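You operate a simulated robot arm through the tools that you are given. There is no shell and no other tool.

You are at the controls of a simulated robot arm. One attempt, no reset.

TASK
Close the water dispenser: flush it, then shut the line valve, free the neck latch, wipe off the blue stain.
Fine: flush with 2 strokes, spout over the drip tray; wipe with the green cloth and leave it in the USED tray beside the drip tray. What is to be rubbed or washed off counts as gone when no trace of it is left.

The check looks at the end state, three seconds after you hand in, the way a careful person would. Anything else that was tipped, shoved, dropped, spilled or broken makes it a failure. Flat cloth is picked up by pressing the open fingertips on it (5 to 10 N) and closing them slowly along it; thin cloth reads only 2 to 8 mm in the jaws.

THE ROBOT
A 6-joint arm with a two-finger parallel gripper, fixed in place. Base frame: the origin is on the floor under the middle of its stand, x ahead of it, y to its left, z up; the work surface is at about z = 850. Readings come in mm, rad, newtons and seconds.
With the tool pointing down near the work surface it reaches from about 240 to 640 mm from the base axis. Its first joint turns from -1.152 to 1.152 rad. Payload 2.7 kg.
Tool frame: the origin (TCP) lies between the finger pads and is the grasp point; the fingertips stand 23 mm ahead of it; z points along the fingers, y is the line along which they close. The gripper opens to 94 mm. The fingers are 38 mm wide and 10 mm thick; the gripper's body (54 by 96 mm) begins 39 mm behind the TCP.
Orientation is told as [roll, pitch, yaw] about the base's x, y, z axes, in that order, counted from this pose: with the fingers straight down and closing along the base's y, the tool's x points along the base's -x, its y along +y and its z along -z.

THE INTERFACE
- The arm moves only by the tool send_rows. Its arguments are lists of equal length, an entry for each row: "slide": the shift along the tool's x, y, z in cm, a list of three; "rot": the turn, a rotation vector about the tool's x, y, z in rad, a list of three. In form: {"slide": [[dx, dy, dz], ...], "rot": [[rx, ry, rz], ...]}. A call has 1 to 20 rows; each row is the pose to reach, as a shift and turn from the pose commanded when the call began, along the tool's axes at that moment. "hand" is the opening in per cent of the stroke, from 0 (shut) to 100 (fully open), set as the call begins (left out, the last holds). A row lasts 0.2 s, in which the tool goes at most 50 mm and 0.15 rad; a call with a longer step from one row to the next is refused whole, and so is a gripper value outside its range. A pose out of reach is approached as far as the arm can. The call stops where the force on the tool passes 60 N (or 10 N more than at its start, if that is more) or the arm is blocked; 0.2 s more then pass. Each finger travels about 45 mm/s and halts on what it meets, pressing with about 35 N; the grip force reading is that of the motor and also rises with nothing between the fingers. The clock runs only during rows and for 0.2 s after the last one: add rows that repeat a pose to give the fingers time. The reply holds the time, the measured pose of the TCP, the force on the tool along the base axes, the opening and the grip force, in the units named above and with some noise, with the torque about the TCP (base axes, N m) and any sound that the robot's microphone picked up.
- Cameras (640 x 400 px; columns grow to the right, rows downward): "scene" is fixed at [101.1, -459.2, 1398.2]; the picture's right is [0.53, -0.85, 0.00], its down [-0.48, -0.30, -0.82] and it looks along [0.70, 0.43, -0.57] (base axes); focal length 214 px, centre (320, 200). "wrist" rides on the gripper at [86, 16, -75] in the tool frame; the picture's right is [-0.18, 0.98, 0.00], its down [-0.58, -0.11, -0.81] and it looks along [-0.79, -0.15, 0.59] (tool axes); focal length 243 px, centre (320, 200). There is no depth. A picture from a camera that has moved, and an enlarged one, comes with that camera's place and axes in the base frame and with its lens. The place of the scene camera against the robot may be out by one fixed shift of up to 12 mm in any direction.
- grab_frame(camera): a new picture of that camera. No time passes.
- enlarge(camera, box): a new picture of the part [left, top, right, bottom] of that camera's present view, enlarged. No time passes.
- finish_job(): hands the job in; it is judged then, once.

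Places have to be worked out from the pictures, the camera data and where the tool is seen. Open the gripper and draw the arm clear of the work before you hand the job in, unless the task says otherwise.

The tools are called after "Request:" as name(argument=value, ...) on one line, values as JSON. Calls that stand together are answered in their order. send_rows: Moves the arm, as the interface text tells. Its arguments: {"type":"object","properties":{"slide":{"type":"array","items":{"type":"array","items":{"type":"number"}}},"rot":{"type":"array","items":{"type":"array","items":{"type":"number"}}},"hand":{"type":"number"}},"required":["slide","rot"]} The other tools are called the same way: grab_frame (camera) takes a picture; enlarge (camera, box) takes an enlarged picture of a part of a camera's view; finish_job () hands the job in.

At the start:

```text
time_s: 0.0
position: [310.9, -180.9, 1290.9]
tcp_rot: [0.0, 0.0, 0.0]
ft_force: [0.6, -0.2, 0.3]
wrist_torque: [0.0, -0.02, 0.0]
finger_gap: 94.1
gripper_force: 0.0
```

scene: 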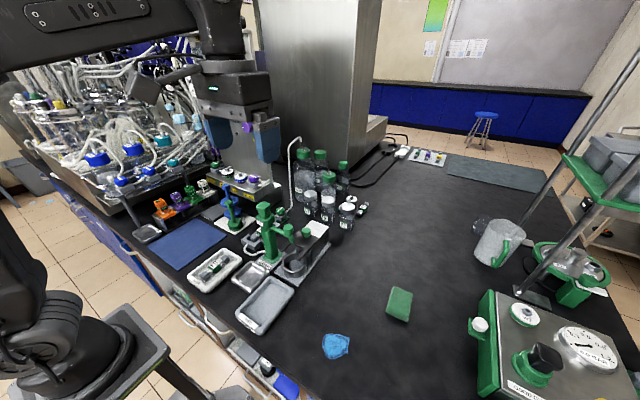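
wrist: 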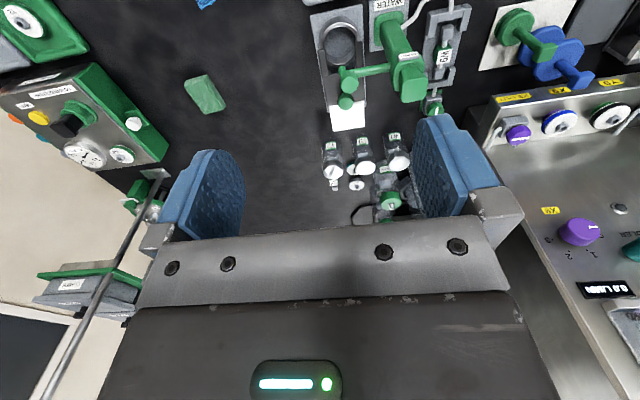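

I start by enlarging the work area to identify the dispenser, valve, latch, cloths, trays and stain.

Request:
enlarge(camera="scene", box=[180, 130, 380, 255])

Request:
enlarge(camera="scene", box=[180, 220, 380, 345])

Request:
enlarge(camera="wrist", box=[280, 0, 480, 125])

Request:
enlarge(camera="scene", box=[300, 260, 500, 385])

```text
3.20 times, centred on (280, 192) of scene
camera zoom: at [101.1, -459.2, 1398.2], right [0.53, -0.85, 0.0], down [-0.48, -0.3, -0.82], along [0.7, 0.43, -0.57], focal length 686 px, centre (448, 224)
```

zoom: 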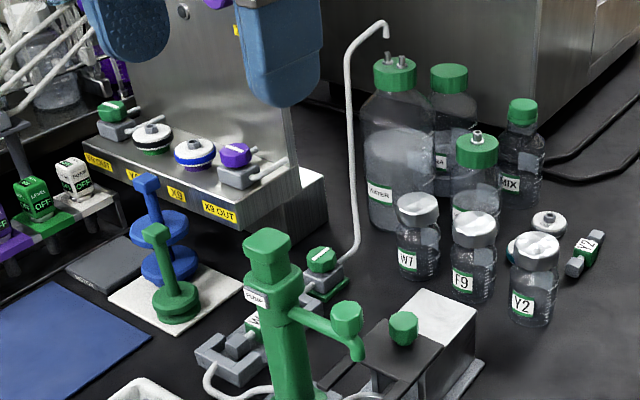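

```text
3.20 times, centred on (280, 282) of scene
camera zoom: at [101.1, -459.2, 1398.2], right [0.53, -0.85, 0.0], down [-0.48, -0.3, -0.82], along [0.7, 0.43, -0.57], focal length 686 px, centre (448, -64)
```

zoom: 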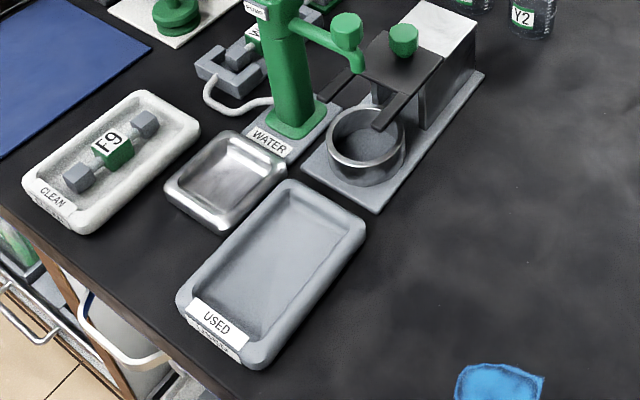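

```text
3.20 times, centred on (380, 62) of wrist
camera zoom: at [223.4, -166.0, 1364.2], right [0.18, 0.98, 0.0], down [0.58, -0.11, 0.81], along [0.79, -0.15, -0.59], focal length 776 px, centre (128, 640)
```

zoom: 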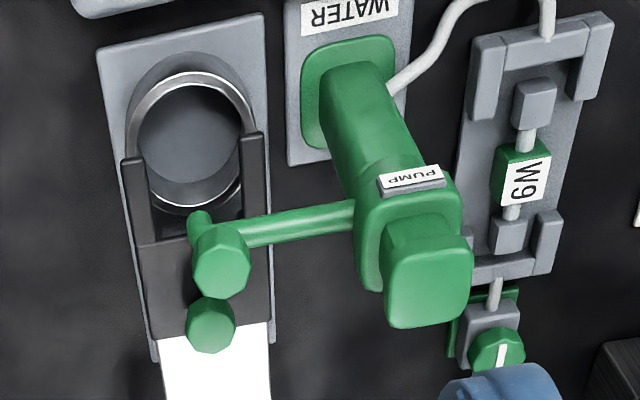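

```text
3.20 times, centred on (400, 322) of scene
camera zoom: at [101.1, -459.2, 1398.2], right [0.53, -0.85, 0.0], down [-0.48, -0.3, -0.82], along [0.7, 0.43, -0.57], focal length 686 px, centre (64, -192)
```

zoom: 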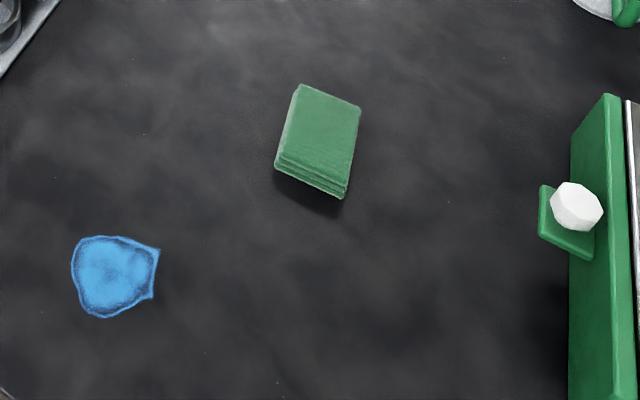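

The pictures show a green WATER pump near (410,-85), with its head at z≈1060 and its spout pointing to -y. The drip tray is near (328,-78), the USED tray near (287,-174), the valve near (575,15), the stain near (301,-380) and the cloth near (467,-470). I'll bring the wrist camera closer, staying above everything, for a better look.

Request:
send_rows(slide=[[0.8, 2.8, 3.2], [1.6, 5.6, 6.4], [2.4, 8.4, 9.6], [3.1, 11.1, 13.1], [3.1, 11.1, 13.1]], rot=[[0, 0, 0], [0, 0, 0], [0, 0, 0], [0, 0, 0], [0, 0, 0]])

Request:
grab_frame(camera="wrist")

Request:
grab_frame(camera="scene")

```text
time_s: 1.2
position: [280.2, -71.7, 1158.2]
tcp_rot: [0.001, -0.001, 0.0]
ft_force: [0.3, 0.6, 0.6]
wrist_torque: [-0.01, 0.0, -0.02]
finger_gap: 93.7
gripper_force: 0.0
```

```text
taken
camera wrist: at [193.1, -56.4, 1232.4], right [0.18, 0.98, 0.0], down [0.58, -0.11, 0.81], along [0.79, -0.15, -0.59], focal length 243 px, centre (320, 200)
```

wrist: 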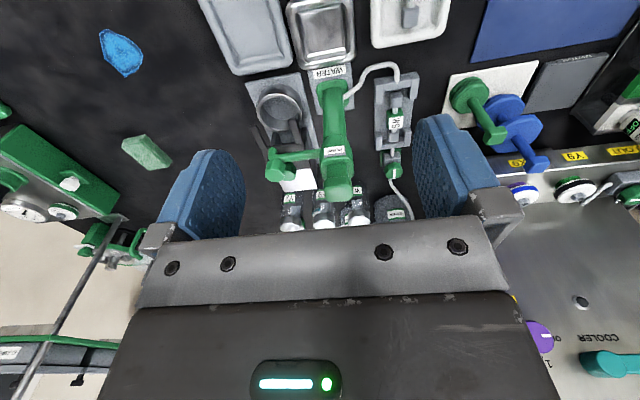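

```text
taken
```

scene: 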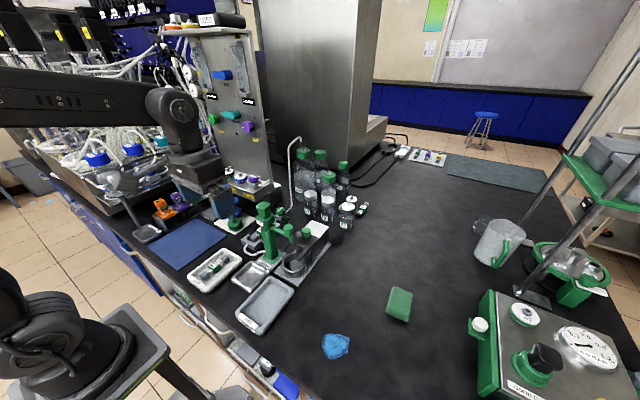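

The arm followed the command accurately. I'll enlarge the wrist view around the dispenser, valve and latch.

Request:
enlarge(camera="wrist", box=[230, 60, 430, 185])

Request:
enlarge(camera="wrist", box=[350, 60, 430, 110])

Request:
enlarge(camera="wrist", box=[350, 130, 430, 180])

Request:
enlarge(camera="wrist", box=[190, 0, 350, 100])

```text
3.20 times, centred on (330, 122) of wrist
camera zoom: at [193.1, -56.4, 1232.4], right [0.18, 0.98, 0.0], down [0.58, -0.11, 0.81], along [0.79, -0.15, -0.59], focal length 776 px, centre (288, 448)
```

zoom: 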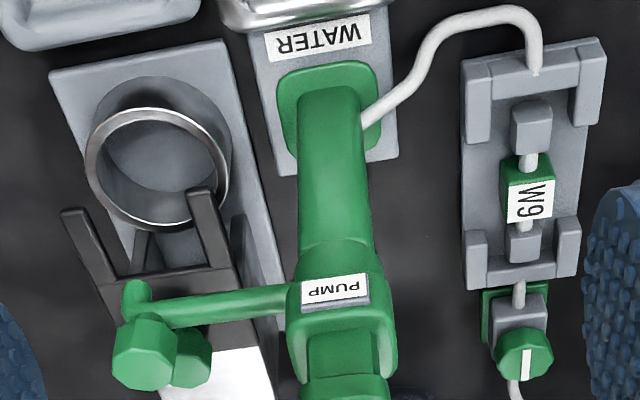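

```text
8.00 times, centred on (390, 85) of wrist
camera zoom: at [193.1, -56.4, 1232.4], right [0.18, 0.98, 0.0], down [0.58, -0.11, 0.81], along [0.79, -0.15, -0.59], focal length 1941 px, centre (-240, 1120)
```

zoom: 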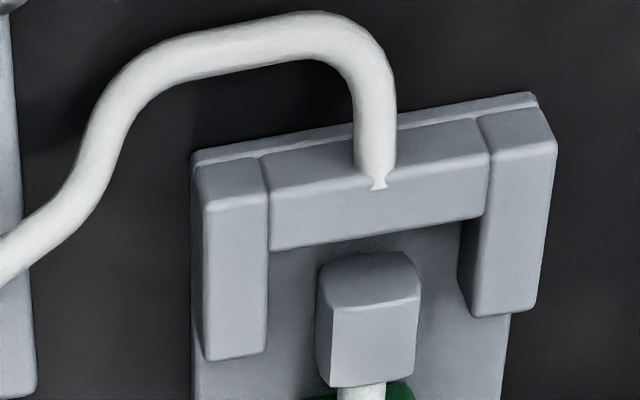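

```text
8.00 times, centred on (390, 155) of wrist
camera zoom: at [193.1, -56.4, 1232.4], right [0.18, 0.98, 0.0], down [0.58, -0.11, 0.81], along [0.79, -0.15, -0.59], focal length 1941 px, centre (-240, 560)
```

zoom: 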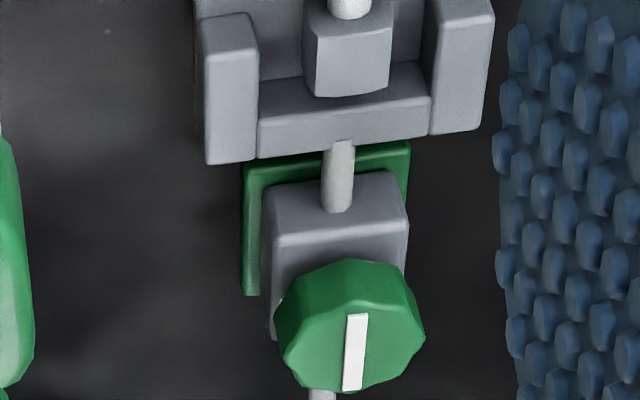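

```text
4.00 times, centred on (270, 50) of wrist
camera zoom: at [193.1, -56.4, 1232.4], right [0.18, 0.98, 0.0], down [0.58, -0.11, 0.81], along [0.79, -0.15, -0.59], focal length 970 px, centre (520, 800)
```

zoom: 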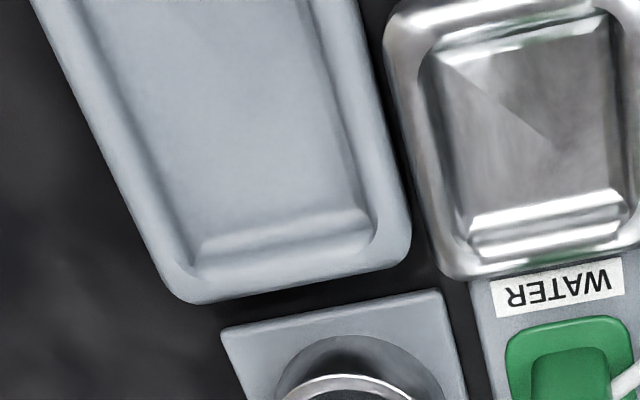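

The valve's white mark lies along the pipe, so it is open, and the spout points to -y. I'll enlarge the pump head, drip tray and latch further for exact positions.

Request:
enlarge(camera="wrist", box=[250, 135, 378, 215])

Request:
enlarge(camera="scene", box=[225, 190, 345, 265])

Request:
enlarge(camera="wrist", box=[240, 0, 400, 100])

Request:
enlarge(camera="scene", box=[180, 150, 300, 225])

```text
5.00 times, centred on (314, 175) of wrist
camera zoom: at [193.1, -56.4, 1232.4], right [0.18, 0.98, 0.0], down [0.58, -0.11, 0.81], along [0.79, -0.15, -0.59], focal length 1213 px, centre (350, 325)
```

zoom: 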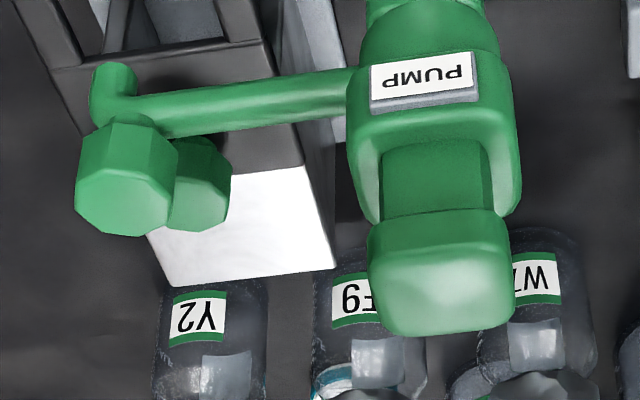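

```text
5.33 times, centred on (285, 228) of scene
camera zoom: at [101.1, -459.2, 1398.2], right [0.53, -0.85, 0.0], down [-0.48, -0.3, -0.82], along [0.7, 0.43, -0.57], focal length 1144 px, centre (507, 53)
```

zoom: 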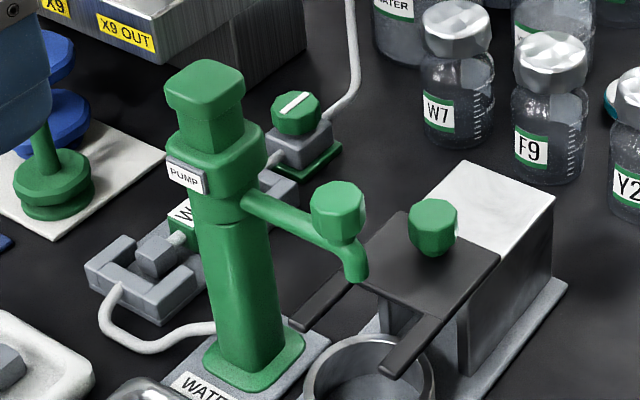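

```text
4.00 times, centred on (320, 50) of wrist
camera zoom: at [193.1, -56.4, 1232.4], right [0.18, 0.98, 0.0], down [0.58, -0.11, 0.81], along [0.79, -0.15, -0.59], focal length 970 px, centre (320, 800)
```

zoom: 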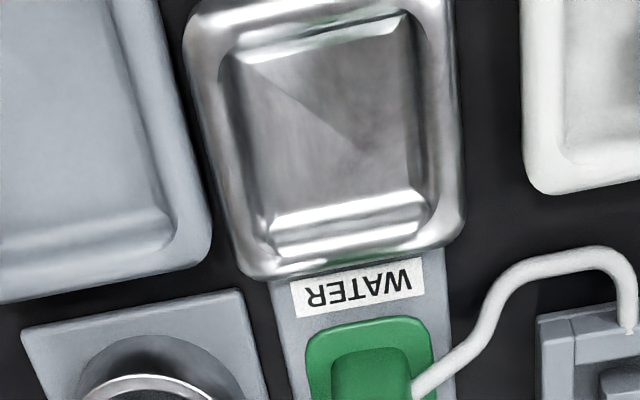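

```text
5.33 times, centred on (240, 188) of scene
camera zoom: at [101.1, -459.2, 1398.2], right [0.53, -0.85, 0.0], down [-0.48, -0.3, -0.82], along [0.7, 0.43, -0.57], focal length 1144 px, centre (747, 267)
```

zoom: 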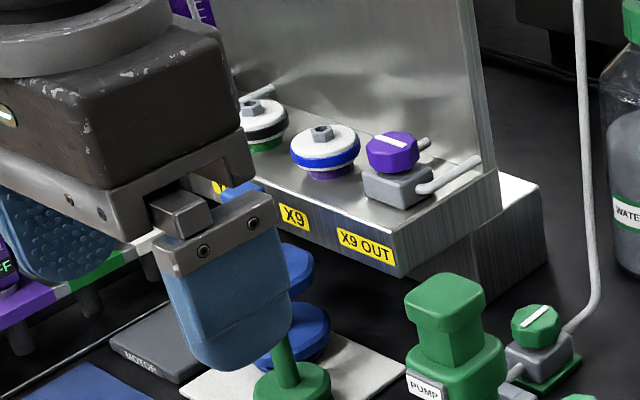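

Triangulating both views puts the spout knob at about (420.6,-162,1004), the plunger top at (426,-78.5,1050), the latch knob at (492,-168,940) and the drip tray centre at (323,-77). Next I move above the spout knob with the tool yawed +90°, so the fingers straddle the spout arm.

Request:
send_rows(slide=[[-1.3, -0.8, 0.3], [-2.6, -1.6, 0.6], [-3.9, -2.5, 0.9], [-5.2, -3.3, 1.2], [-6.5, -4.1, 1.5], [-7.8, -5.0, 1.8], [-9.1, -5.8, 2.1], [-10.4, -6.7, 2.4], [-11.7, -7.5, 2.8], [-13.0, -8.4, 3.2], [-14.04, -9.03, 3.8], [-14.04, -9.03, 3.8]], rot=[[0, 0, -0.143], [0, 0, -0.286], [0, 0, -0.429], [0, 0, -0.572], [0, 0, -0.715], [0, 0, -0.858], [0, 0, -1.0], [0, 0, -1.143], [0, 0, -1.286], [0, 0, -1.429], [0, 0, -1.5708], [0, 0, -1.5708]], hand=70)

Request:
grab_frame(camera="wrist")

Request:
grab_frame(camera="scene")

```text
time_s: 3.8
position: [420.1, -161.8, 1122.4]
tcp_rot: [-0.001, 0.001, 1.573]
ft_force: [-0.6, -0.3, -0.1]
wrist_torque: [0.0, 0.0, 0.02]
finger_gap: 66.0
gripper_force: 0.1
```

```text
taken
camera wrist: at [404.1, -249.8, 1196.1], right [-0.98, 0.18, 0.0], down [0.11, 0.58, 0.81], along [0.15, 0.79, -0.59], focal length 243 px, centre (320, 200)
```

wrist: 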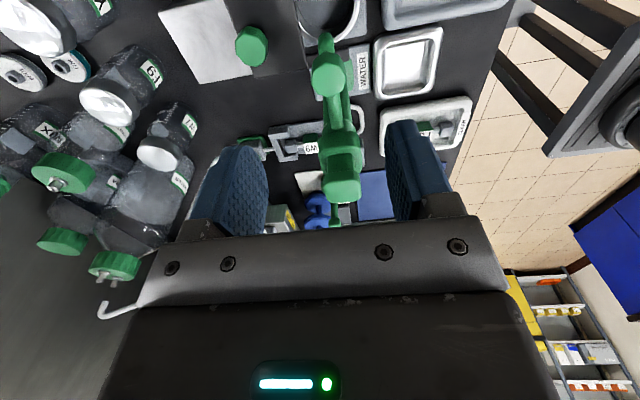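

```text
taken
```

scene: 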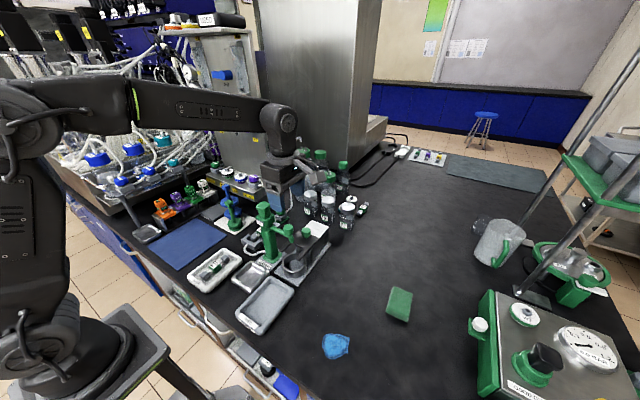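

The knob now sits at about pixel (328,75). I'll enlarge to triangulate the knob, the cap and the column axis using wrist views only.

Request:
enlarge(camera="wrist", box=[256, 20, 416, 120])

Request:
enlarge(camera="wrist", box=[256, 110, 416, 210])

Request:
enlarge(camera="scene", box=[225, 150, 345, 225])

```text
4.00 times, centred on (336, 70) of wrist
camera zoom: at [404.1, -249.8, 1196.1], right [-0.98, 0.18, 0.0], down [0.11, 0.58, 0.81], along [0.15, 0.79, -0.59], focal length 970 px, centre (256, 720)
```

zoom: 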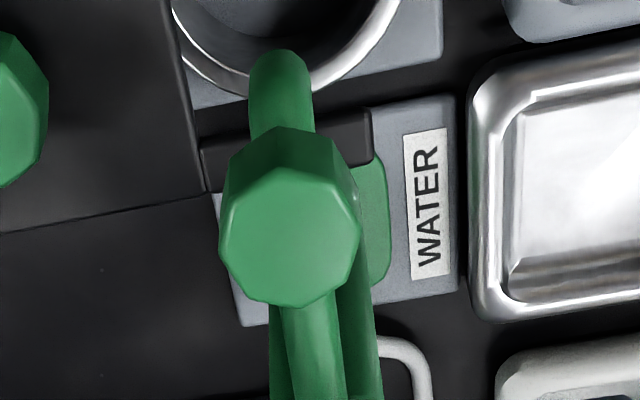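

```text
4.00 times, centred on (336, 160) of wrist
camera zoom: at [404.1, -249.8, 1196.1], right [-0.98, 0.18, 0.0], down [0.11, 0.58, 0.81], along [0.15, 0.79, -0.59], focal length 970 px, centre (256, 360)
```

zoom: 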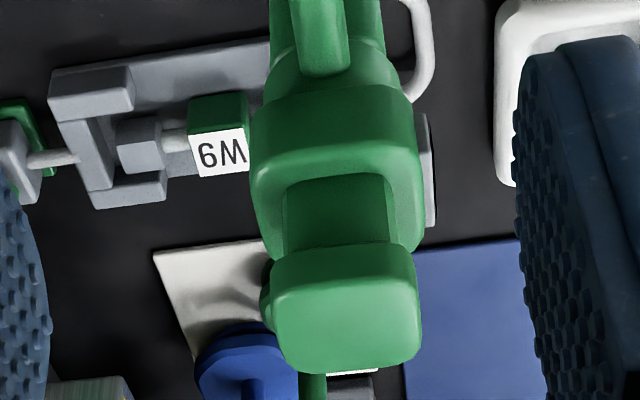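

```text
5.33 times, centred on (285, 188) of scene
camera zoom: at [101.1, -459.2, 1398.2], right [0.53, -0.85, 0.0], down [-0.48, -0.3, -0.82], along [0.7, 0.43, -0.57], focal length 1144 px, centre (507, 267)
```

zoom: 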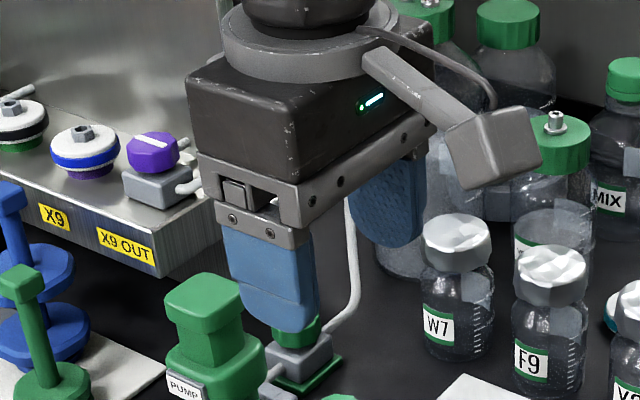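

Wrist-only triangulation gives the knob top at (415,-159,1016) and the cap top and column axis at (416.5,-77.5,1059), so the scene camera reads about 11 mm short in y. I'll centre over the knob and descend partway, then check.

Request:
send_rows(slide=[[-0.28, 0.5, 2.0], [-0.28, 0.5, 5.0], [-0.28, 0.5, 8.2], [-0.28, 0.5, 8.2]], rot=[[0, 0, 0], [0, 0, 0], [0, 0, 0], [0, 0, 0]])

Request:
grab_frame(camera="wrist")

```text
time_s: 4.8
position: [414.0, -157.7, 1039.5]
tcp_rot: [0.0, 0.001, 1.571]
ft_force: [-0.5, -0.2, 0.1]
wrist_torque: [-0.02, 0.01, -0.03]
finger_gap: 65.7
gripper_force: 0.1
```

```text
taken
camera wrist: at [398.5, -246.1, 1113.6], right [-0.98, 0.18, 0.0], down [0.11, 0.58, 0.81], along [0.15, 0.79, -0.59], focal length 243 px, centre (320, 200)
```

wrist: 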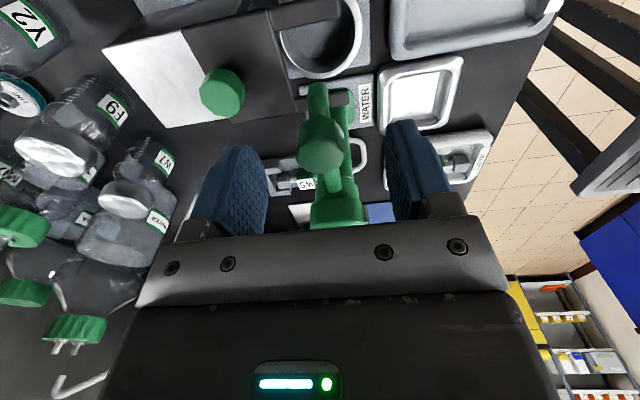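

The knob lies centred between the fingers. I'll lower around it to z≈1002 and close gently.

Request:
send_rows(slide=[[0.15, 0, 1.5], [0.15, 0, 3.0], [0.15, 0, 3.7], [0.15, 0, 3.7]], rot=[[0, 0, 0], [0, 0, 0], [0, 0, 0], [0, 0, 0]])

Request:
grab_frame(camera="wrist")

```text
time_s: 5.8
position: [413.1, -158.7, 1003.0]
tcp_rot: [-0.002, 0.0, 1.57]
ft_force: [0.6, -0.6, -0.2]
wrist_torque: [0.02, 0.03, 0.0]
finger_gap: 65.7
gripper_force: 0.0
```

```text
taken
camera wrist: at [398.0, -246.3, 1076.9], right [-0.98, 0.18, 0.0], down [0.11, 0.58, 0.81], along [0.15, 0.79, -0.59], focal length 243 px, centre (320, 200)
```

wrist: 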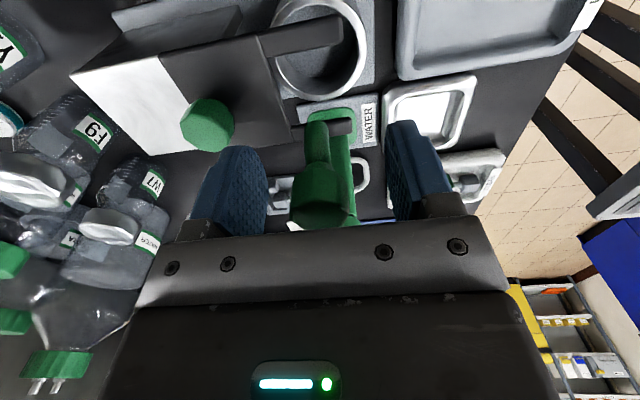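

The knob is at the grasp point. I close on it.

Request:
send_rows(slide=[[0, 0, 0], [0, 0, 0], [0, 0, 0], [0, 0, 0], [0, 0, 0]], rot=[[0, 0, 0], [0, 0, 0], [0, 0, 0], [0, 0, 0], [0, 0, 0]], hand=0)

Request:
enlarge(camera="wrist", box=[220, 80, 420, 205])

```text
time_s: 7.0
position: [413.3, -158.7, 1003.1]
tcp_rot: [-0.001, 0.0, 1.571]
ft_force: [1.4, 0.2, 0.1]
wrist_torque: [0.01, 0.25, -0.07]
finger_gap: 25.6
gripper_force: 44.6
```

```text
3.20 times, centred on (320, 142) of wrist
camera zoom: at [398.0, -246.4, 1077.0], right [-0.98, 0.18, 0.0], down [0.11, 0.58, 0.81], along [0.15, 0.79, -0.59], focal length 776 px, centre (320, 384)
```

zoom: 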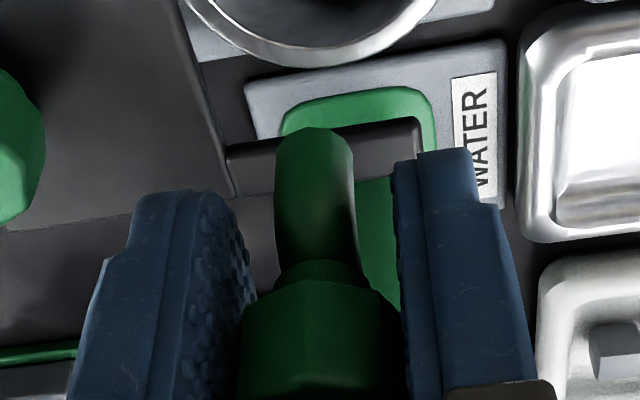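

The knob is gripped at 25.6 mm. I swing the spout clockwise about the column axis (R≈81 mm), the first 30°, and watch the forces.

Request:
send_rows(slide=[[-0.112, 1.058, 0], [-0.361, 2.092, 0], [-0.743, 3.084, 0], [-1.251, 4.019, 0], [-1.251, 4.019, 0]], rot=[[0, 0, 0.131], [0, 0, 0.262], [0, 0, 0.393], [0, 0, 0.524], [0, 0, 0.524]])

Request:
grab_frame(camera="scene")

Request:
grab_frame(camera="wrist")

```text
time_s: 8.2
position: [372.4, -147.1, 1003.4]
tcp_rot: [-0.001, 0.002, 1.044]
ft_force: [-14.7, -25.2, 21.6]
wrist_torque: [0.76, 0.01, -0.01]
finger_gap: 25.9
gripper_force: 45.1
```

```text
taken
```

scene: 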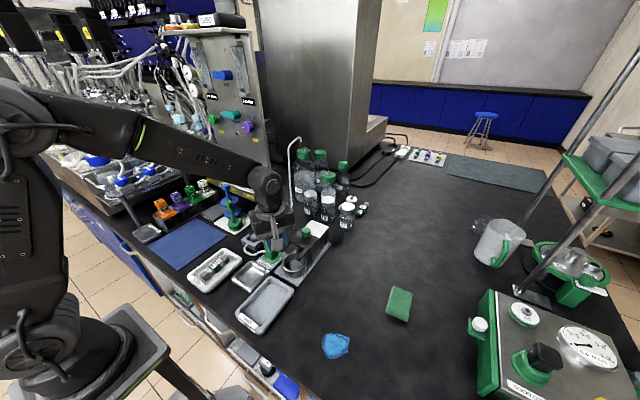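

```text
taken
camera wrist: at [315.9, -215.0, 1077.1], right [-0.76, 0.65, 0.0], down [0.39, 0.45, 0.81], along [0.53, 0.61, -0.59], focal length 243 px, centre (320, 200)
```

wrist: 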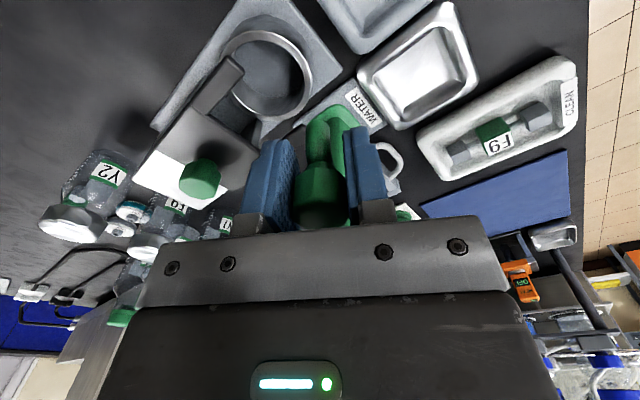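

The spout is moving, with about 29 N pushing radially outward. That means the true axis is nearer x≈413, straight along the spout. I'll continue with the corrected arc centre (413.3,-77.5) and R 81.5 for another 15°.

Request:
send_rows(slide=[[0.19, -0.05, -0.05], [0.121, 1.018, -0.05], [-0.087, 2.063, -0.05], [-0.087, 2.063, -0.05]], rot=[[0, 0, 0], [0, 0, 0.131], [0, 0, 0.262], [0, 0, 0.262]])

```text
time_s: 9.2
position: [355.9, -135.2, 1004.3]
tcp_rot: [-0.003, -0.002, 0.784]
ft_force: [-6.8, -3.9, 16.2]
wrist_torque: [-0.45, 0.84, 0.19]
finger_gap: 25.5
gripper_force: 44.7
```

The radial force dropped to about 8 N. I continue the arc to 180° (spout along -x) with a 1 mm lift.

Request:
send_rows(slide=[[-0.069, 1.063, -0.1], [-0.278, 2.109, -0.1], [-0.62, 3.119, -0.1], [-1.093, 4.075, -0.1], [-1.684, 4.961, -0.1], [-2.387, 5.763, -0.1], [-2.387, 5.763, -0.1]], rot=[[0, 0, 0.131], [0, 0, 0.262], [0, 0, 0.393], [0, 0, 0.524], [0, 0, 0.654], [0, 0, 0.785], [0, 0, 0.785]])

Request:
grab_frame(camera="wrist")

Request:
enlarge(camera="scene", box=[200, 180, 340, 268])

```text
time_s: 10.8
position: [330.7, -78.3, 1002.6]
tcp_rot: [0.0, 0.002, 0.0]
ft_force: [2.2, 3.6, -28.9]
wrist_torque: [-0.37, -0.78, 0.21]
finger_gap: 25.8
gripper_force: 45.5
```

```text
taken
camera wrist: at [245.5, -62.2, 1077.1], right [0.19, 0.98, 0.0], down [0.58, -0.11, 0.8], along [0.79, -0.15, -0.59], focal length 243 px, centre (320, 200)
```

wrist: 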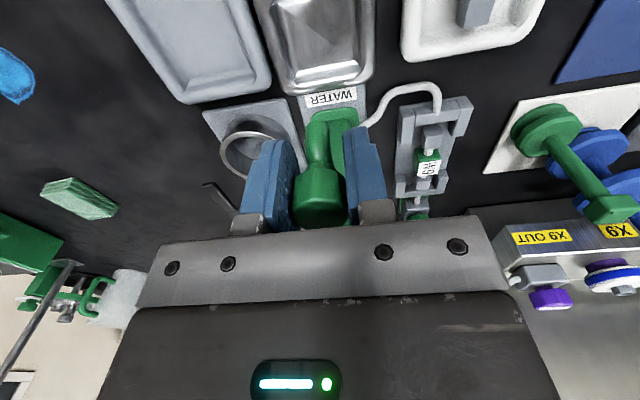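

```text
4.55 times, centred on (270, 224) of scene
camera zoom: at [101.4, -459.1, 1398.2], right [0.53, -0.85, 0.0], down [-0.48, -0.3, -0.82], along [0.7, 0.43, -0.57], focal length 975 px, centre (547, 91)
```

zoom: 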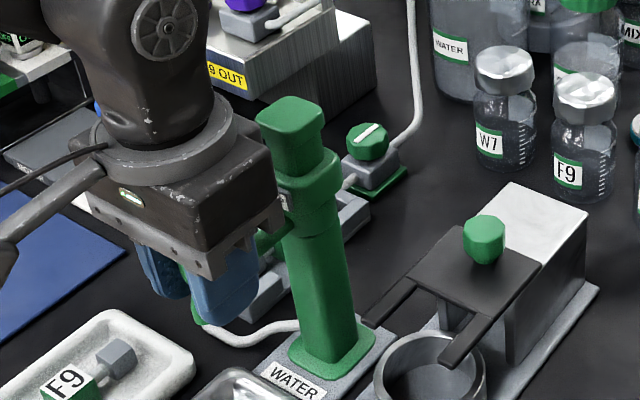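

The spout now points along -x over the drip tray. I release it, rise straight up and look.

Request:
send_rows(slide=[[0, 0, 0], [0, 0, 0], [0, 0, 0], [0, 0, -3.0], [0, 0, -7.0], [0, 0, -11.0], [0, 0, -14.0], [0, 0, -14.0]], rot=[[0, 0, 0], [0, 0, 0], [0, 0, 0], [0, 0, 0], [0, 0, 0], [0, 0, 0], [0, 0, 0], [0, 0, 0]], hand=70)

Request:
grab_frame(camera="wrist")

Request:
enlarge(camera="scene", box=[200, 180, 340, 268])

```text
time_s: 12.6
position: [331.5, -77.5, 1145.4]
tcp_rot: [0.0, -0.002, 0.0]
ft_force: [0.3, -0.6, -0.8]
wrist_torque: [0.0, 0.01, -0.01]
finger_gap: 65.9
gripper_force: 0.0
```

```text
taken
camera wrist: at [245.7, -62.1, 1219.0], right [0.18, 0.98, 0.0], down [0.58, -0.11, 0.81], along [0.79, -0.15, -0.59], focal length 243 px, centre (320, 200)
```

wrist: 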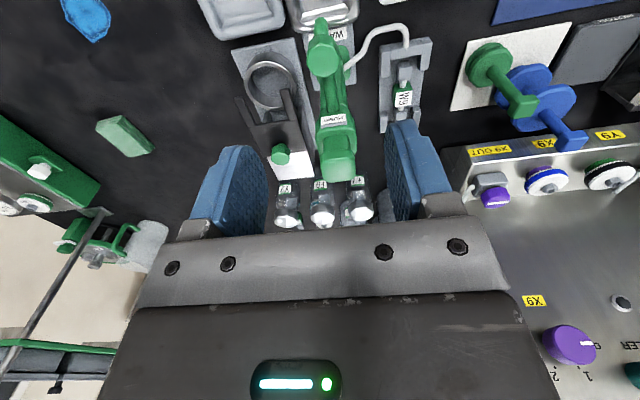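

```text
4.55 times, centred on (270, 224) of scene
camera zoom: at [101.1, -459.2, 1398.2], right [0.53, -0.85, 0.0], down [-0.48, -0.3, -0.82], along [0.7, 0.43, -0.57], focal length 975 px, centre (547, 91)
```

zoom: 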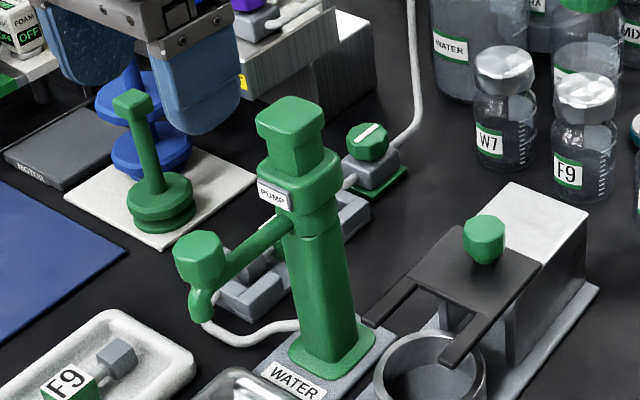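

The spout is swung over the drip tray with its knob at about (331.8,-77.5). I close the fingers and move above the pump cap at (414,-77.5), stopping with the tips about 18 mm over it.

Request:
send_rows(slide=[[-2.5, 0, 0], [-5.5, 0, 0.5], [-8.25, 0, 2.0], [-8.25, 0, 4.5], [-8.25, 0, 4.5]], rot=[[0, 0, 0], [0, 0, 0], [0, 0, 0], [0, 0, 0], [0, 0, 0]], hand=0)

Request:
grab_frame(camera="wrist")

Request:
enlarge(camera="scene", box=[200, 150, 340, 238])

```text
time_s: 13.8
position: [415.5, -78.8, 1099.5]
tcp_rot: [0.0, -0.003, -0.001]
ft_force: [0.1, 0.2, -0.3]
wrist_torque: [-0.01, 0.02, 0.01]
finger_gap: 0.0
gripper_force: 34.7
```

```text
taken
camera wrist: at [328.8, -63.4, 1172.9], right [0.18, 0.98, 0.0], down [0.58, -0.11, 0.81], along [0.79, -0.15, -0.59], focal length 243 px, centre (320, 200)
```

wrist: 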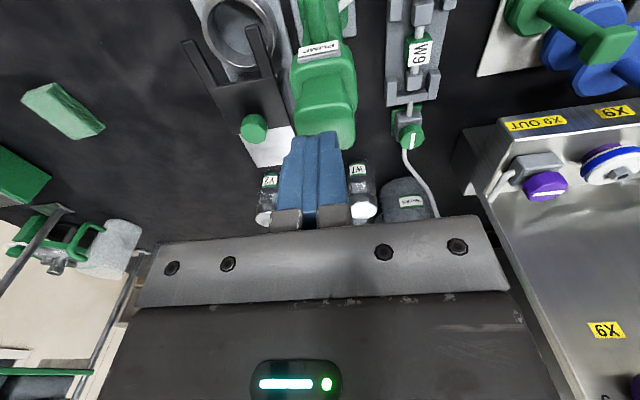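

```text
4.55 times, centred on (270, 194) of scene
camera zoom: at [101.1, -459.2, 1398.2], right [0.53, -0.85, 0.0], down [-0.48, -0.3, -0.82], along [0.7, 0.43, -0.57], focal length 975 px, centre (547, 227)
```

zoom: 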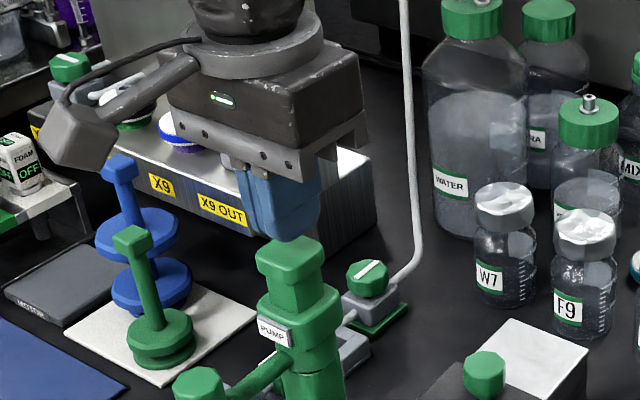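

Fingers are shut and above the cap. I press down slowly for the first part of the stroke and read the force.

Request:
send_rows(slide=[[0.3, 0, 0.8], [0.3, 0, 1.5], [0.3, 0, 1.8], [0.3, 0, 2.1], [0.3, 0, 2.4], [0.3, 0, 2.7]], rot=[[0, 0, 0], [0, 0, 0], [0, 0, 0], [0, 0, 0], [0, 0, 0], [0, 0, 0]])

Request:
enlarge(camera="scene", box=[200, 150, 340, 238])

```text
time_s: 15.2
position: [413.2, -79.4, 1071.8]
tcp_rot: [-0.002, -0.002, 0.0]
ft_force: [1.5, -1.0, 4.9]
wrist_torque: [-0.06, 0.03, 0.02]
finger_gap: 0.2
gripper_force: 34.9
```

```text
4.55 times, centred on (270, 194) of scene
camera zoom: at [101.1, -459.2, 1398.2], right [0.53, -0.85, 0.0], down [-0.48, -0.3, -0.82], along [0.7, 0.43, -0.57], focal length 975 px, centre (547, 227)
```

zoom: 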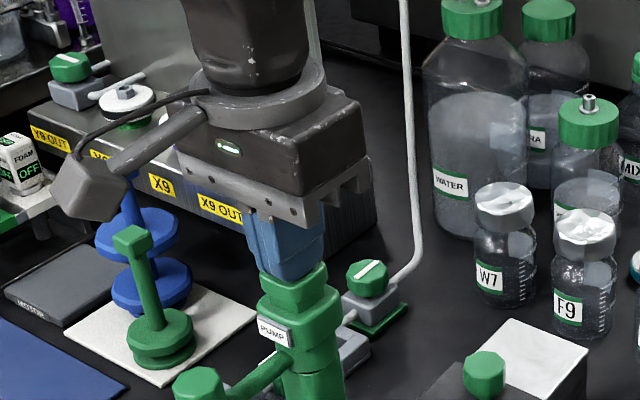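

The plunger is moving down under about 5 N. I keep going to the bottom of the stroke.

Request:
send_rows(slide=[[0, 0, 0.3], [0, 0, 0.6], [0, 0, 0.9], [0, 0, 1.2], [0, 0, 1.5]], rot=[[0, 0, 0], [0, 0, 0], [0, 0, 0], [0, 0, 0], [0, 0, 0]])

Request:
enlarge(camera="scene", box=[200, 150, 340, 238])

```text
time_s: 16.4
position: [413.4, -77.1, 1062.2]
tcp_rot: [-0.002, -0.013, 0.0]
ft_force: [-15.8, 2.8, 58.0]
wrist_torque: [0.08, 1.14, -0.17]
finger_gap: 0.0
gripper_force: 35.7
```

```text
4.55 times, centred on (270, 194) of scene
camera zoom: at [99.9, -458.9, 1398.3], right [0.53, -0.85, 0.0], down [-0.48, -0.3, -0.82], along [0.7, 0.43, -0.57], focal length 975 px, centre (547, 227)
```

zoom: 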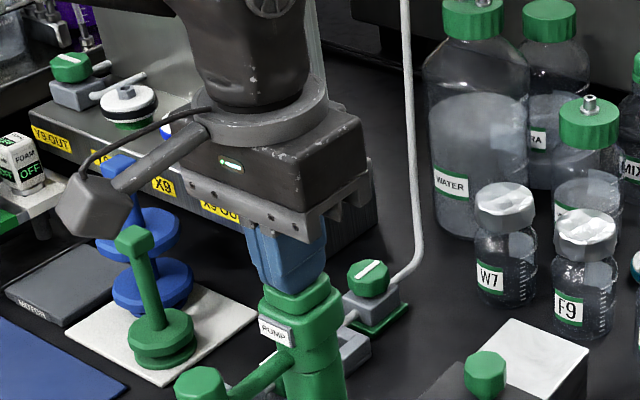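

The plunger bottomed at TCP z≈1062 with 58 N. I lift off so it can spring back and check that it returns.

Request:
send_rows(slide=[[0, 0, 0.8], [0, 0, -0.5], [0, 0, -1.5], [0, 0, -2.2], [0, 0, -2.2], [0, 0, -2.2], [0, 0, -2.2]], rot=[[0, 0, 0], [0, 0, 0], [0, 0, 0], [0, 0, 0], [0, 0, 0], [0, 0, 0], [0, 0, 0]])

Request:
enlarge(camera="scene", box=[200, 150, 340, 238])

Request:
grab_frame(camera="wrist")

```text
time_s: 16.7
position: [412.7, -77.3, 1065.5]
tcp_rot: [-0.003, -0.018, 0.002]
ft_force: [-14.2, 4.6, 30.0]
wrist_torque: [0.13, 0.81, -0.1]
finger_gap: 0.2
gripper_force: 34.7
stopped in row 1: the force on the tool passed its limit at 75 N (the readings are from after the stop); the commanded pose is now the measured one
```

```text
4.55 times, centred on (270, 194) of scene
camera zoom: at [100.3, -459.0, 1398.3], right [0.53, -0.85, 0.0], down [-0.48, -0.3, -0.82], along [0.7, 0.43, -0.57], focal length 975 px, centre (547, 227)
```

zoom: 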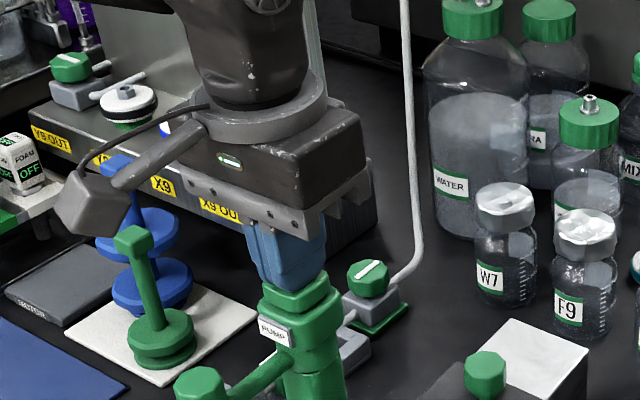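

```text
taken
camera wrist: at [325.4, -62.5, 1136.6], right [0.18, 0.98, 0.0], down [0.57, -0.11, 0.82], along [0.8, -0.15, -0.58], focal length 243 px, centre (320, 200)
```

wrist: 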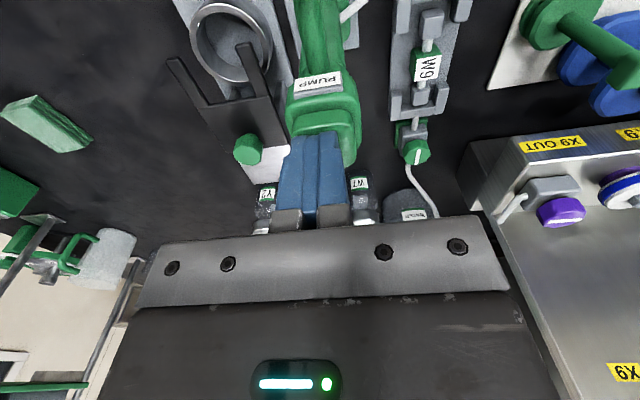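

My first row had the wrong sign and pushed a little further. It stopped safely with the plunger still at the bottom, so no extra stroke. Now I really lift to let it return.

Request:
send_rows(slide=[[0, 0, -0.8], [0, 0, -1.6], [0, 0, -2.4], [0, 0, -3.0], [0, 0, -3.0], [0, 0, -3.0]], rot=[[0, 0, 0], [0, 0, 0], [0, 0, 0], [0, 0, 0], [0, 0, 0], [0, 0, 0]])

Request:
enlarge(camera="scene", box=[200, 150, 340, 238])

Request:
enlarge(camera="scene", box=[200, 210, 360, 310])

```text
time_s: 18.1
position: [412.8, -76.5, 1091.3]
tcp_rot: [-0.002, -0.014, -0.001]
ft_force: [0.7, 0.4, 0.3]
wrist_torque: [0.01, 0.03, 0.03]
finger_gap: 0.0
gripper_force: 34.5
```

```text
4.55 times, centred on (270, 194) of scene
camera zoom: at [101.1, -459.2, 1398.2], right [0.53, -0.85, 0.0], down [-0.48, -0.3, -0.82], along [0.7, 0.43, -0.57], focal length 975 px, centre (547, 227)
```

zoom: 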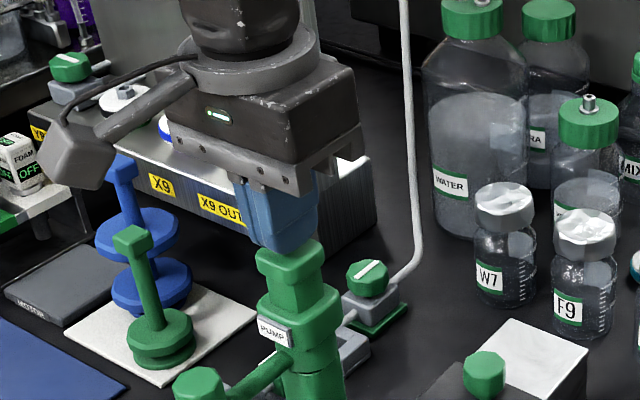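

```text
4.00 times, centred on (280, 260) of scene
camera zoom: at [101.1, -459.2, 1398.2], right [0.53, -0.85, 0.0], down [-0.48, -0.3, -0.82], along [0.7, 0.43, -0.57], focal length 858 px, centre (480, -40)
```

zoom: 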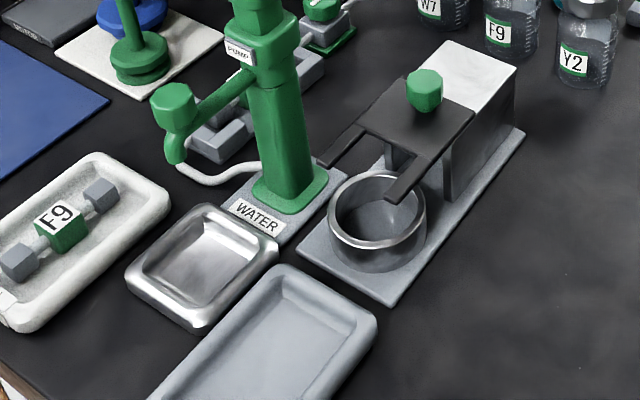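

The plunger has returned fully. Now the second and last stroke, down to the same bottom and back up.

Request:
send_rows(slide=[[0, 0, 0.5], [0, 0, 1.0], [0, 0, 1.4], [0, 0, 1.8], [0, 0, 2.2], [0, 0, 2.55], [0, 0, 2.8], [0, 0, 2.8]], rot=[[0, 0.015, 0], [0, 0.015, 0], [0, 0.015, 0], [0, 0.015, 0], [0, 0.015, 0], [0, 0.015, 0], [0, 0.015, 0], [0, 0.015, 0]])

Request:
enlarge(camera="scene", box=[200, 150, 340, 238])

```text
time_s: 19.9
position: [413.5, -77.7, 1064.1]
tcp_rot: [-0.006, -0.004, 0.0]
ft_force: [-4.5, 3.2, 29.0]
wrist_torque: [0.07, 0.27, -0.05]
finger_gap: 0.0
gripper_force: 35.4
```

```text
4.55 times, centred on (270, 194) of scene
camera zoom: at [100.6, -459.0, 1398.3], right [0.53, -0.85, 0.0], down [-0.48, -0.3, -0.82], along [0.7, 0.43, -0.57], focal length 975 px, centre (547, 227)
```

zoom: 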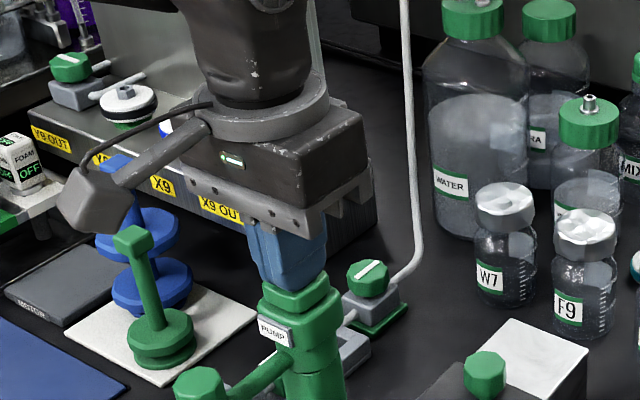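

The second full stroke is done (29 N at the bottom). I lift clear of the pump.

Request:
send_rows(slide=[[0, 0, -0.8], [0, 0, -1.8], [0, 0, -3.0], [0, 0, -6.0], [0, 0, -9.0], [0, 0, -9.0]], rot=[[0, 0, 0], [0, 0, 0], [0, 0, 0], [0, 0, 0], [0, 0, 0], [0, 0, 0]])

Request:
grab_frame(camera="wrist")

Request:
enlarge(camera="scene", box=[200, 180, 340, 268])

```text
time_s: 21.3
position: [411.0, -77.2, 1153.0]
tcp_rot: [-0.002, 0.002, 0.0]
ft_force: [0.3, 0.2, -0.3]
wrist_torque: [-0.04, 0.03, -0.02]
finger_gap: 0.0
gripper_force: 35.2
```

```text
taken
camera wrist: at [326.0, -61.9, 1226.2], right [0.18, 0.98, 0.0], down [0.58, -0.11, 0.81], along [0.79, -0.15, -0.59], focal length 243 px, centre (320, 200)
```

wrist: 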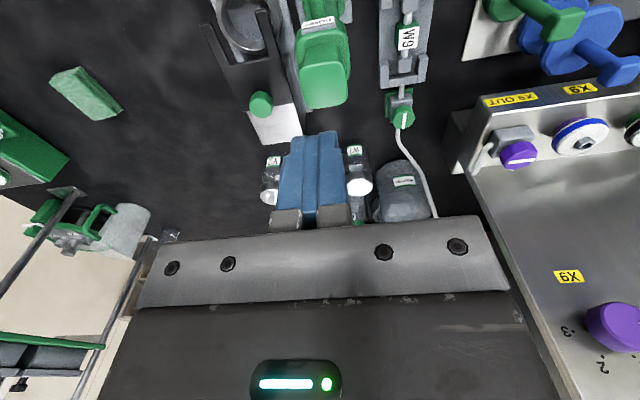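

```text
4.55 times, centred on (270, 224) of scene
camera zoom: at [101.1, -459.2, 1398.2], right [0.53, -0.85, 0.0], down [-0.48, -0.3, -0.82], along [0.7, 0.43, -0.57], focal length 975 px, centre (547, 91)
```

zoom: 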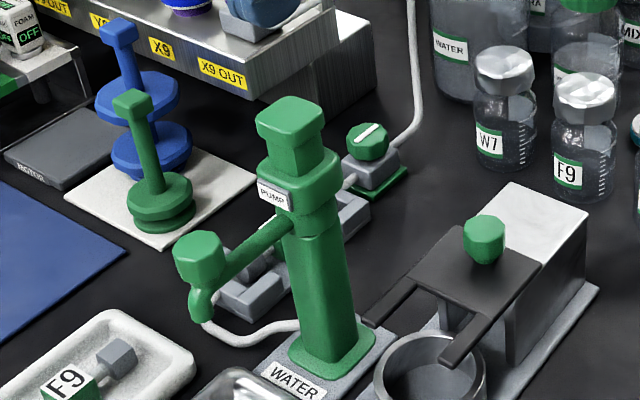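

Both strokes are complete and the spout is in place. Next I locate the valve knob precisely from this new viewpoint.

Request:
enlarge(camera="wrist", box=[350, 70, 470, 145])

Request:
enlarge(camera="scene", box=[250, 180, 330, 230])

Request:
enlarge(camera="wrist", box=[220, 60, 340, 135])

```text
5.33 times, centred on (410, 108) of wrist
camera zoom: at [326.0, -61.9, 1226.2], right [0.18, 0.98, 0.0], down [0.58, -0.11, 0.81], along [0.79, -0.15, -0.59], focal length 1294 px, centre (-160, 693)
```

zoom: 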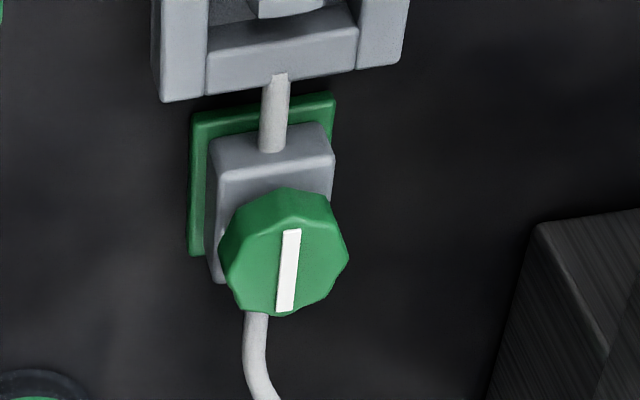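

```text
8.00 times, centred on (290, 205) of scene
camera zoom: at [101.1, -459.2, 1398.2], right [0.53, -0.85, 0.0], down [-0.48, -0.3, -0.82], along [0.7, 0.43, -0.57], focal length 1716 px, centre (560, 160)
```

zoom: 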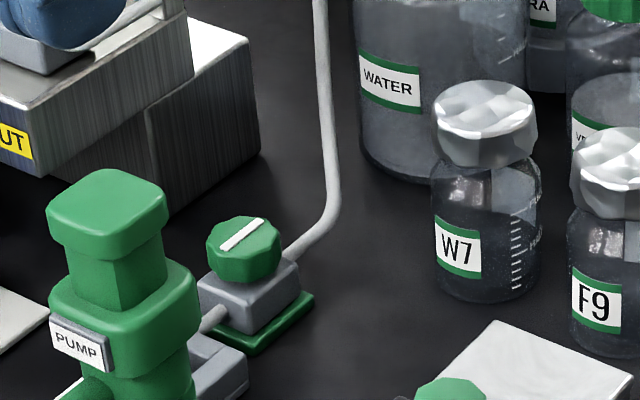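

```text
5.33 times, centred on (280, 98) of wrist
camera zoom: at [326.0, -61.9, 1226.2], right [0.18, 0.98, 0.0], down [0.58, -0.11, 0.81], along [0.79, -0.15, -0.59], focal length 1294 px, centre (533, 747)
```

zoom: 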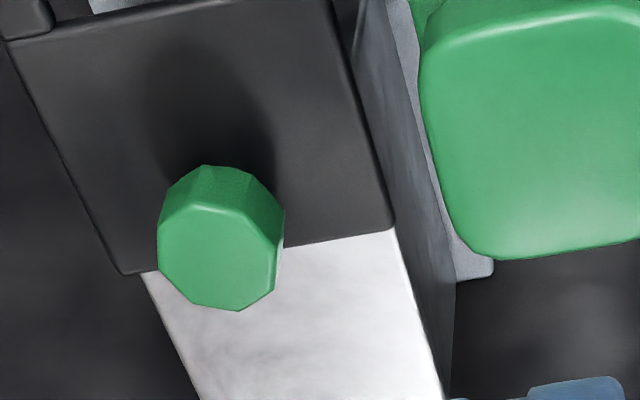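

The valve knob top triangulates consistently to (573,22,904), about 36 mm across, with its mark along x (open). I move over it at a safe height with yaw +90°, so a later 90° clockwise turn keeps the camera clear of the X9 machine.

Request:
send_rows(slide=[[-1.5, 0.9, 0], [-3.0, 1.8, 0], [-4.5, 2.7, 0], [-6.0, 3.6, 0], [-7.5, 4.5, 0], [-9.0, 5.4, 0], [-10.5, 6.3, 0], [-12.0, 7.2, 1], [-13.5, 8.1, 2], [-15.0, 9.0, 3.5], [-16.2, 9.9, 5.0], [-16.2, 9.9, 5.0]], rot=[[0, 0, -0.143], [0, 0, -0.286], [0, 0, -0.429], [0, 0, -0.572], [0, 0, -0.715], [0, 0, -0.858], [0, 0, -1.0], [0, 0, -1.143], [0, 0, -1.286], [0, 0, -1.429], [0, 0, -1.5708], [0, 0, -1.5708]], hand=62)

Request:
grab_frame(camera="wrist")

Request:
grab_frame(camera="scene")

```text
time_s: 23.9
position: [575.4, 21.8, 1103.1]
tcp_rot: [0.002, 0.003, 1.574]
ft_force: [0.2, 0.4, -0.4]
wrist_torque: [0.0, 0.0, 0.02]
finger_gap: 58.4
gripper_force: 0.0
```

```text
taken
camera wrist: at [560.7, -65.4, 1176.8], right [-0.98, 0.18, 0.0], down [0.11, 0.58, 0.8], along [0.15, 0.79, -0.59], focal length 243 px, centre (320, 200)
```

wrist: 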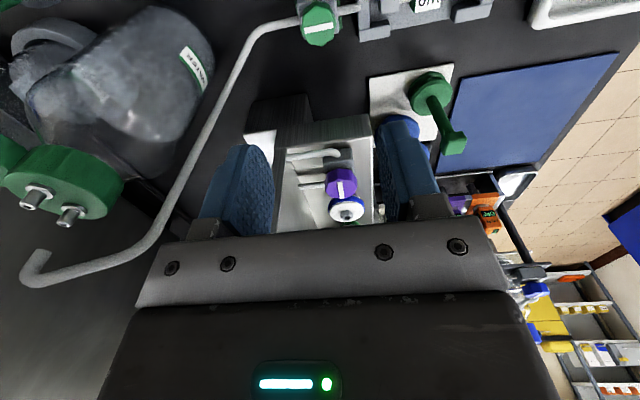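

```text
taken
```

scene: 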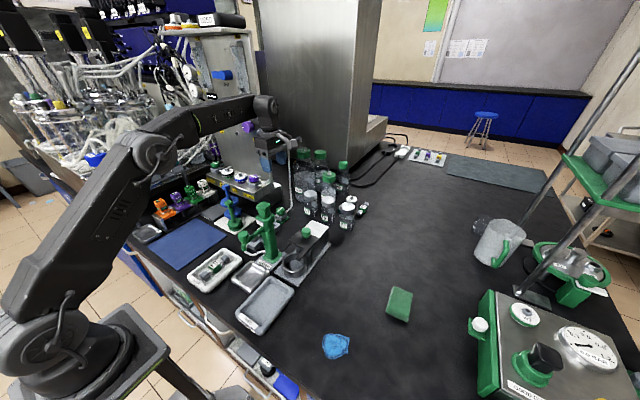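

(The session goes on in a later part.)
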